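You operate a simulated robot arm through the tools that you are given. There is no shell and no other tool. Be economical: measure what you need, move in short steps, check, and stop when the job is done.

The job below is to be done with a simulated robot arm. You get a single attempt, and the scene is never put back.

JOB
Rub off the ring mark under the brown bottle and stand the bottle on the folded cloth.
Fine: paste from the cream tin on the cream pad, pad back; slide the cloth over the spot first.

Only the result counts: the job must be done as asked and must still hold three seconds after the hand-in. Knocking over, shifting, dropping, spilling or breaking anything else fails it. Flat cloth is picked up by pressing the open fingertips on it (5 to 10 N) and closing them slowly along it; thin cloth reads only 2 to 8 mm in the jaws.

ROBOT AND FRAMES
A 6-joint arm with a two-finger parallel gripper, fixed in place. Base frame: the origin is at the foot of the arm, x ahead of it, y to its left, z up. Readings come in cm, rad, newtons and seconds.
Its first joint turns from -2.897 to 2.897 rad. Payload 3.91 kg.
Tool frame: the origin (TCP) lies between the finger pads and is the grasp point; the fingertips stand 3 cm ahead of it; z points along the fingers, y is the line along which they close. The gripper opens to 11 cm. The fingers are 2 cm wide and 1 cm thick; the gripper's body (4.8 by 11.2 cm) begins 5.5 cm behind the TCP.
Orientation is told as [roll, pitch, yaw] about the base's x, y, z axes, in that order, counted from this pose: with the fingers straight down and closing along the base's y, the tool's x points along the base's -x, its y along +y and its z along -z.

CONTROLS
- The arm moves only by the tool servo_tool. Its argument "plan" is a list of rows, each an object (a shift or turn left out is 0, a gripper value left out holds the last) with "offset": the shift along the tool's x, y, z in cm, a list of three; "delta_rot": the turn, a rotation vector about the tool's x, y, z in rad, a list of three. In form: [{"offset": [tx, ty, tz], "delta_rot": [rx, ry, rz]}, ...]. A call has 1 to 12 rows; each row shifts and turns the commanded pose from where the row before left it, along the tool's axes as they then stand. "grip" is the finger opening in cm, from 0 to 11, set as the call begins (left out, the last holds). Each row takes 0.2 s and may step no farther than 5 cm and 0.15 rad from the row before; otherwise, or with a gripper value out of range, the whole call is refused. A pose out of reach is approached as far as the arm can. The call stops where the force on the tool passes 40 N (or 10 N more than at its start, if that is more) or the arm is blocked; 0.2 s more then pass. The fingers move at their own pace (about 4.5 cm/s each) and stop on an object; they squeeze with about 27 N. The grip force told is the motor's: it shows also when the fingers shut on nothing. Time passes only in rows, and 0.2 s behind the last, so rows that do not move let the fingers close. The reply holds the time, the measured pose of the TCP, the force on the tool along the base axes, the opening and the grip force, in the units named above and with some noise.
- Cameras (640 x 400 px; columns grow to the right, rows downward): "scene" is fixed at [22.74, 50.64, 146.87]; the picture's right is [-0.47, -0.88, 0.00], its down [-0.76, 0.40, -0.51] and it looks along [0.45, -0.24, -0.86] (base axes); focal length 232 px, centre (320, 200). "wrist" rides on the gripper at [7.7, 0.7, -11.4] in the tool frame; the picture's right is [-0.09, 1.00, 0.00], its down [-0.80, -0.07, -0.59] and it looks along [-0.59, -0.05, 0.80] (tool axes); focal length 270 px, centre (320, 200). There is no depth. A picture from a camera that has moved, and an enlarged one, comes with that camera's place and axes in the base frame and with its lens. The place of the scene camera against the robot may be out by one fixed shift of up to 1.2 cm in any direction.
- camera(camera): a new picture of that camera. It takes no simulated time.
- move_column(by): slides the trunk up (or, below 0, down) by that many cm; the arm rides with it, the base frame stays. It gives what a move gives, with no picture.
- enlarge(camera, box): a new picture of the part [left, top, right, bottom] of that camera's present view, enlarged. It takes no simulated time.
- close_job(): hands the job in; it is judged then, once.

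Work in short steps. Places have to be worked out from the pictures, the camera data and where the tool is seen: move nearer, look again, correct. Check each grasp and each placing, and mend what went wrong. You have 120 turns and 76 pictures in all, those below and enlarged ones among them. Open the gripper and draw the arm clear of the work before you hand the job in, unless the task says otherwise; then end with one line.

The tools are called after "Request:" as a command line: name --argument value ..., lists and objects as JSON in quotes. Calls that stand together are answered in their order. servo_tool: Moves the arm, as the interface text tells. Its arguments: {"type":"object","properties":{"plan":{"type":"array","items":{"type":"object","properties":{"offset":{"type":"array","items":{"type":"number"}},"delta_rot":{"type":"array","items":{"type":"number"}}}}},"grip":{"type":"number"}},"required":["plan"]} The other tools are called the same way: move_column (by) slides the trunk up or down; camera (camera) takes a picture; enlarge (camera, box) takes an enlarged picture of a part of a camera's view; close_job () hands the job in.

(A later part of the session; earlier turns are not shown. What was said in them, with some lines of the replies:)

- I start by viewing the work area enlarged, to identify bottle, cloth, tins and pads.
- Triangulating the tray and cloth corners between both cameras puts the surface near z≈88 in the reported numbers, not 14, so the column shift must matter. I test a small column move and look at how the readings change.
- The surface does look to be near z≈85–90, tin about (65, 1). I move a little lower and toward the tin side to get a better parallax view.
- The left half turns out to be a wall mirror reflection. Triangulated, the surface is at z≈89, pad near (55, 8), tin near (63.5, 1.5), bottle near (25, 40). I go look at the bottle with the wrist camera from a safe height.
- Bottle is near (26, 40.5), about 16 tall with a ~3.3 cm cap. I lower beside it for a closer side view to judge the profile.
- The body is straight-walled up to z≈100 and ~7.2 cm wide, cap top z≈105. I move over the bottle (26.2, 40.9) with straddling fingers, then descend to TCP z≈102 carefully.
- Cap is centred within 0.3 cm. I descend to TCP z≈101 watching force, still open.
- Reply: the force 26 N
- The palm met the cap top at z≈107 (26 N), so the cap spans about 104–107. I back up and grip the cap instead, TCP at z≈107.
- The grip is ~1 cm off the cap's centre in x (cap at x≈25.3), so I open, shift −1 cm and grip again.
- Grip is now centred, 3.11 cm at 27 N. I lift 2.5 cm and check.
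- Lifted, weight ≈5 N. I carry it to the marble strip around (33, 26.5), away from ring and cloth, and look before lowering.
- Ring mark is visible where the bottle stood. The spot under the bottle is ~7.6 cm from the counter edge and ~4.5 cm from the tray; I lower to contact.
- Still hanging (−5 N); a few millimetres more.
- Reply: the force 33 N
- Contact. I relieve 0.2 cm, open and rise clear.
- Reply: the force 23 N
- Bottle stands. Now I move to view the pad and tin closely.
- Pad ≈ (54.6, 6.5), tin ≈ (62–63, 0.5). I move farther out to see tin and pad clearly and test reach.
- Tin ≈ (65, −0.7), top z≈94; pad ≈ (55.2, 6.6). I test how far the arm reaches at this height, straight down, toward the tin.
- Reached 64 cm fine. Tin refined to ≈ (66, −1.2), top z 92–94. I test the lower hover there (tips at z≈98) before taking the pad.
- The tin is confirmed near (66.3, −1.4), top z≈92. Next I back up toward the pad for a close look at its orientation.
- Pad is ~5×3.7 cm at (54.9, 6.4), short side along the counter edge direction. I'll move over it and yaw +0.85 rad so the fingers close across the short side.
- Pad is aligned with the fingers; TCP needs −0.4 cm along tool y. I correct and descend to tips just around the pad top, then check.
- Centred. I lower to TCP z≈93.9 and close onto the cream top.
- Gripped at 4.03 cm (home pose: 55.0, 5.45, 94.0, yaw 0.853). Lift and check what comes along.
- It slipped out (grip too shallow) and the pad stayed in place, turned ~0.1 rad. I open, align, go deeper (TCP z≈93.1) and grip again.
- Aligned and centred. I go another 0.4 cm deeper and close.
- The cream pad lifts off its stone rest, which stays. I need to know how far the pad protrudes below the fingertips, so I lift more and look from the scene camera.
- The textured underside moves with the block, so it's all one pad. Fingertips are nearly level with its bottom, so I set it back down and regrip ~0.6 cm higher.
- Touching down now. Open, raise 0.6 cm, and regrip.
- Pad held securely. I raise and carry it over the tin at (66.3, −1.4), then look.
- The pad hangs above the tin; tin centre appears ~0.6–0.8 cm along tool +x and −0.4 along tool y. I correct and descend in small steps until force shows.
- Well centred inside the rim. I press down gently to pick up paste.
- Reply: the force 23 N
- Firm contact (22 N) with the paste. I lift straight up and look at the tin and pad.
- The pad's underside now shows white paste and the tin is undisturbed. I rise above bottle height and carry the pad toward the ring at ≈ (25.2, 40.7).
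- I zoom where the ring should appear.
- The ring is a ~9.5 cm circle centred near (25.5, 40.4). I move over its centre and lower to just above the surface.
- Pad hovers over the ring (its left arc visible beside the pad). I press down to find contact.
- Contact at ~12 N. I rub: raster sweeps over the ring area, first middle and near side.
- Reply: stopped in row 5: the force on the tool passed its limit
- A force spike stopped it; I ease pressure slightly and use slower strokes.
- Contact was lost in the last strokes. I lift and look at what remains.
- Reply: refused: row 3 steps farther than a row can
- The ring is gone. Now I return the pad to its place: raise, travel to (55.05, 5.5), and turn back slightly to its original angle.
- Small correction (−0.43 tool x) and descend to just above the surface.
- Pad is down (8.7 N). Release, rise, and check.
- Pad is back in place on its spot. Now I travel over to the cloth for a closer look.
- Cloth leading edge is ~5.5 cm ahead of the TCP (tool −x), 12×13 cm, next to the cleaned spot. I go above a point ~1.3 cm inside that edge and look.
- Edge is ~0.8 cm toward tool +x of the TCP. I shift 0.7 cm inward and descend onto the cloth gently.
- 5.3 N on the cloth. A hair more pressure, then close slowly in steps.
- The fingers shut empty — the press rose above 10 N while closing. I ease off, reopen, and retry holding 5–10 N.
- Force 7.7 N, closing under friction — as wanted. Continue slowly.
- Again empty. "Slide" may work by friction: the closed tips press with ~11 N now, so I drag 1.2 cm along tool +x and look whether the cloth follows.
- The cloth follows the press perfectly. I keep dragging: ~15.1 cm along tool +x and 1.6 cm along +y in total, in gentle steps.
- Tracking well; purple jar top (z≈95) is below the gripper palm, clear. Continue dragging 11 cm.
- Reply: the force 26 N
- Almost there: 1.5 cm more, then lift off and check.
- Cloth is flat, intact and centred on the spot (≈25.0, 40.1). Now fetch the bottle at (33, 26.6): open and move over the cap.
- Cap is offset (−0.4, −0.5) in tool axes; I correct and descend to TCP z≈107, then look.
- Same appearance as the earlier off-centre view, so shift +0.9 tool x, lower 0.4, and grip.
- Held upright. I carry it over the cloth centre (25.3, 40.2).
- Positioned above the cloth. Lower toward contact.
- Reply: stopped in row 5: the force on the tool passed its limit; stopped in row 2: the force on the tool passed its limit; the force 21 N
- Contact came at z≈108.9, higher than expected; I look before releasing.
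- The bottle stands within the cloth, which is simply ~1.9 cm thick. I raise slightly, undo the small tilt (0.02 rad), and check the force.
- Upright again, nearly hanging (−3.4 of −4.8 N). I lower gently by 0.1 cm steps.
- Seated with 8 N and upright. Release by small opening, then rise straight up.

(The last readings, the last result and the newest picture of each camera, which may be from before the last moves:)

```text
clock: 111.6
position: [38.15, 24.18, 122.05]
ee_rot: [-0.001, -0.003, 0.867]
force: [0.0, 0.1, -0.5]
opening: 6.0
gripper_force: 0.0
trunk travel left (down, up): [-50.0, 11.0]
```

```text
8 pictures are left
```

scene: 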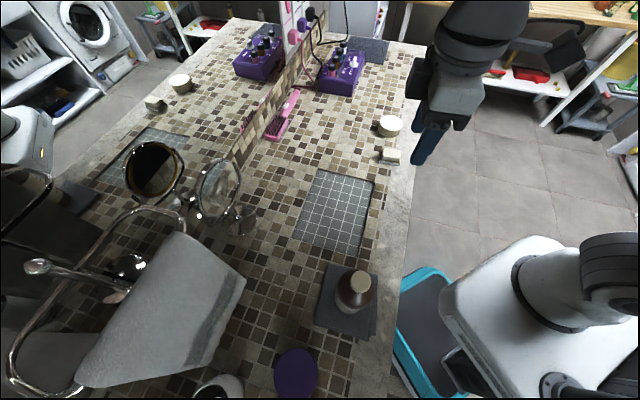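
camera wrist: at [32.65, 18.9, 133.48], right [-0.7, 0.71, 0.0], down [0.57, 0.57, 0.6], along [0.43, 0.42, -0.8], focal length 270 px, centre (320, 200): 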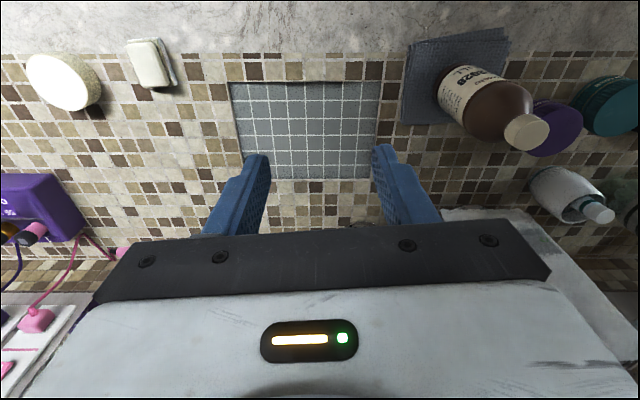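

The bottle stands on the cloth over the spot. One enlarged check of bottle, cloth, and the temporary spot for marks.

Request:
enlarge --camera "scene" --box '[300, 240, 412, 345]'

Request:
enlarge --camera "scene" --box '[340, 100, 436, 260]'

```text
3.81 times, centred on (356, 292) of scene
camera zoom: at [22.74, 50.64, 146.87], right [-0.47, -0.88, 0.0], down [-0.76, 0.4, -0.51], along [0.45, -0.24, -0.86], focal length 884 px, centre (183, -152)
```

zoom: 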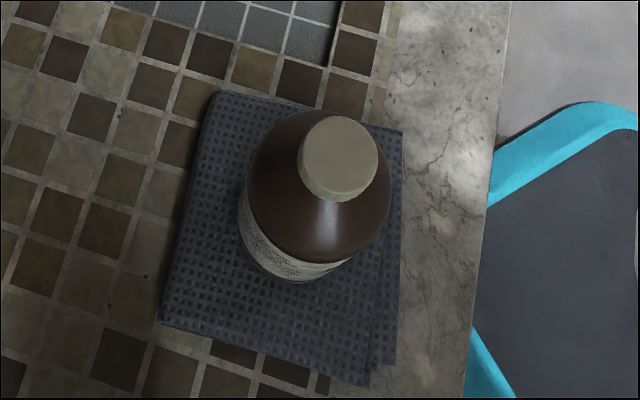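

```text
2.50 times, centred on (388, 180) of scene
camera zoom: at [22.74, 50.64, 146.87], right [-0.47, -0.88, 0.0], down [-0.76, 0.4, -0.51], along [0.45, -0.24, -0.86], focal length 580 px, centre (150, 250)
```

zoom: 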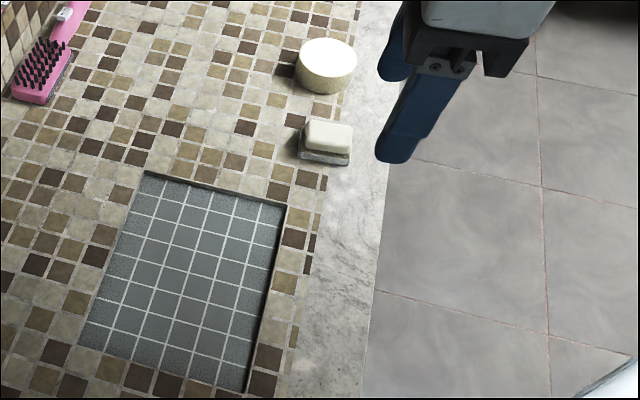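

Everything is in place: ring gone, pad back, tin untouched, bottle upright on the cloth, gripper open and clear. Handing in.

Request:
close_job

```text
The job is handed in.
```

The ring mark is rubbed off with the paste and the pad is back in its place. The cloth is slid over the spot, with the bottle standing on it.
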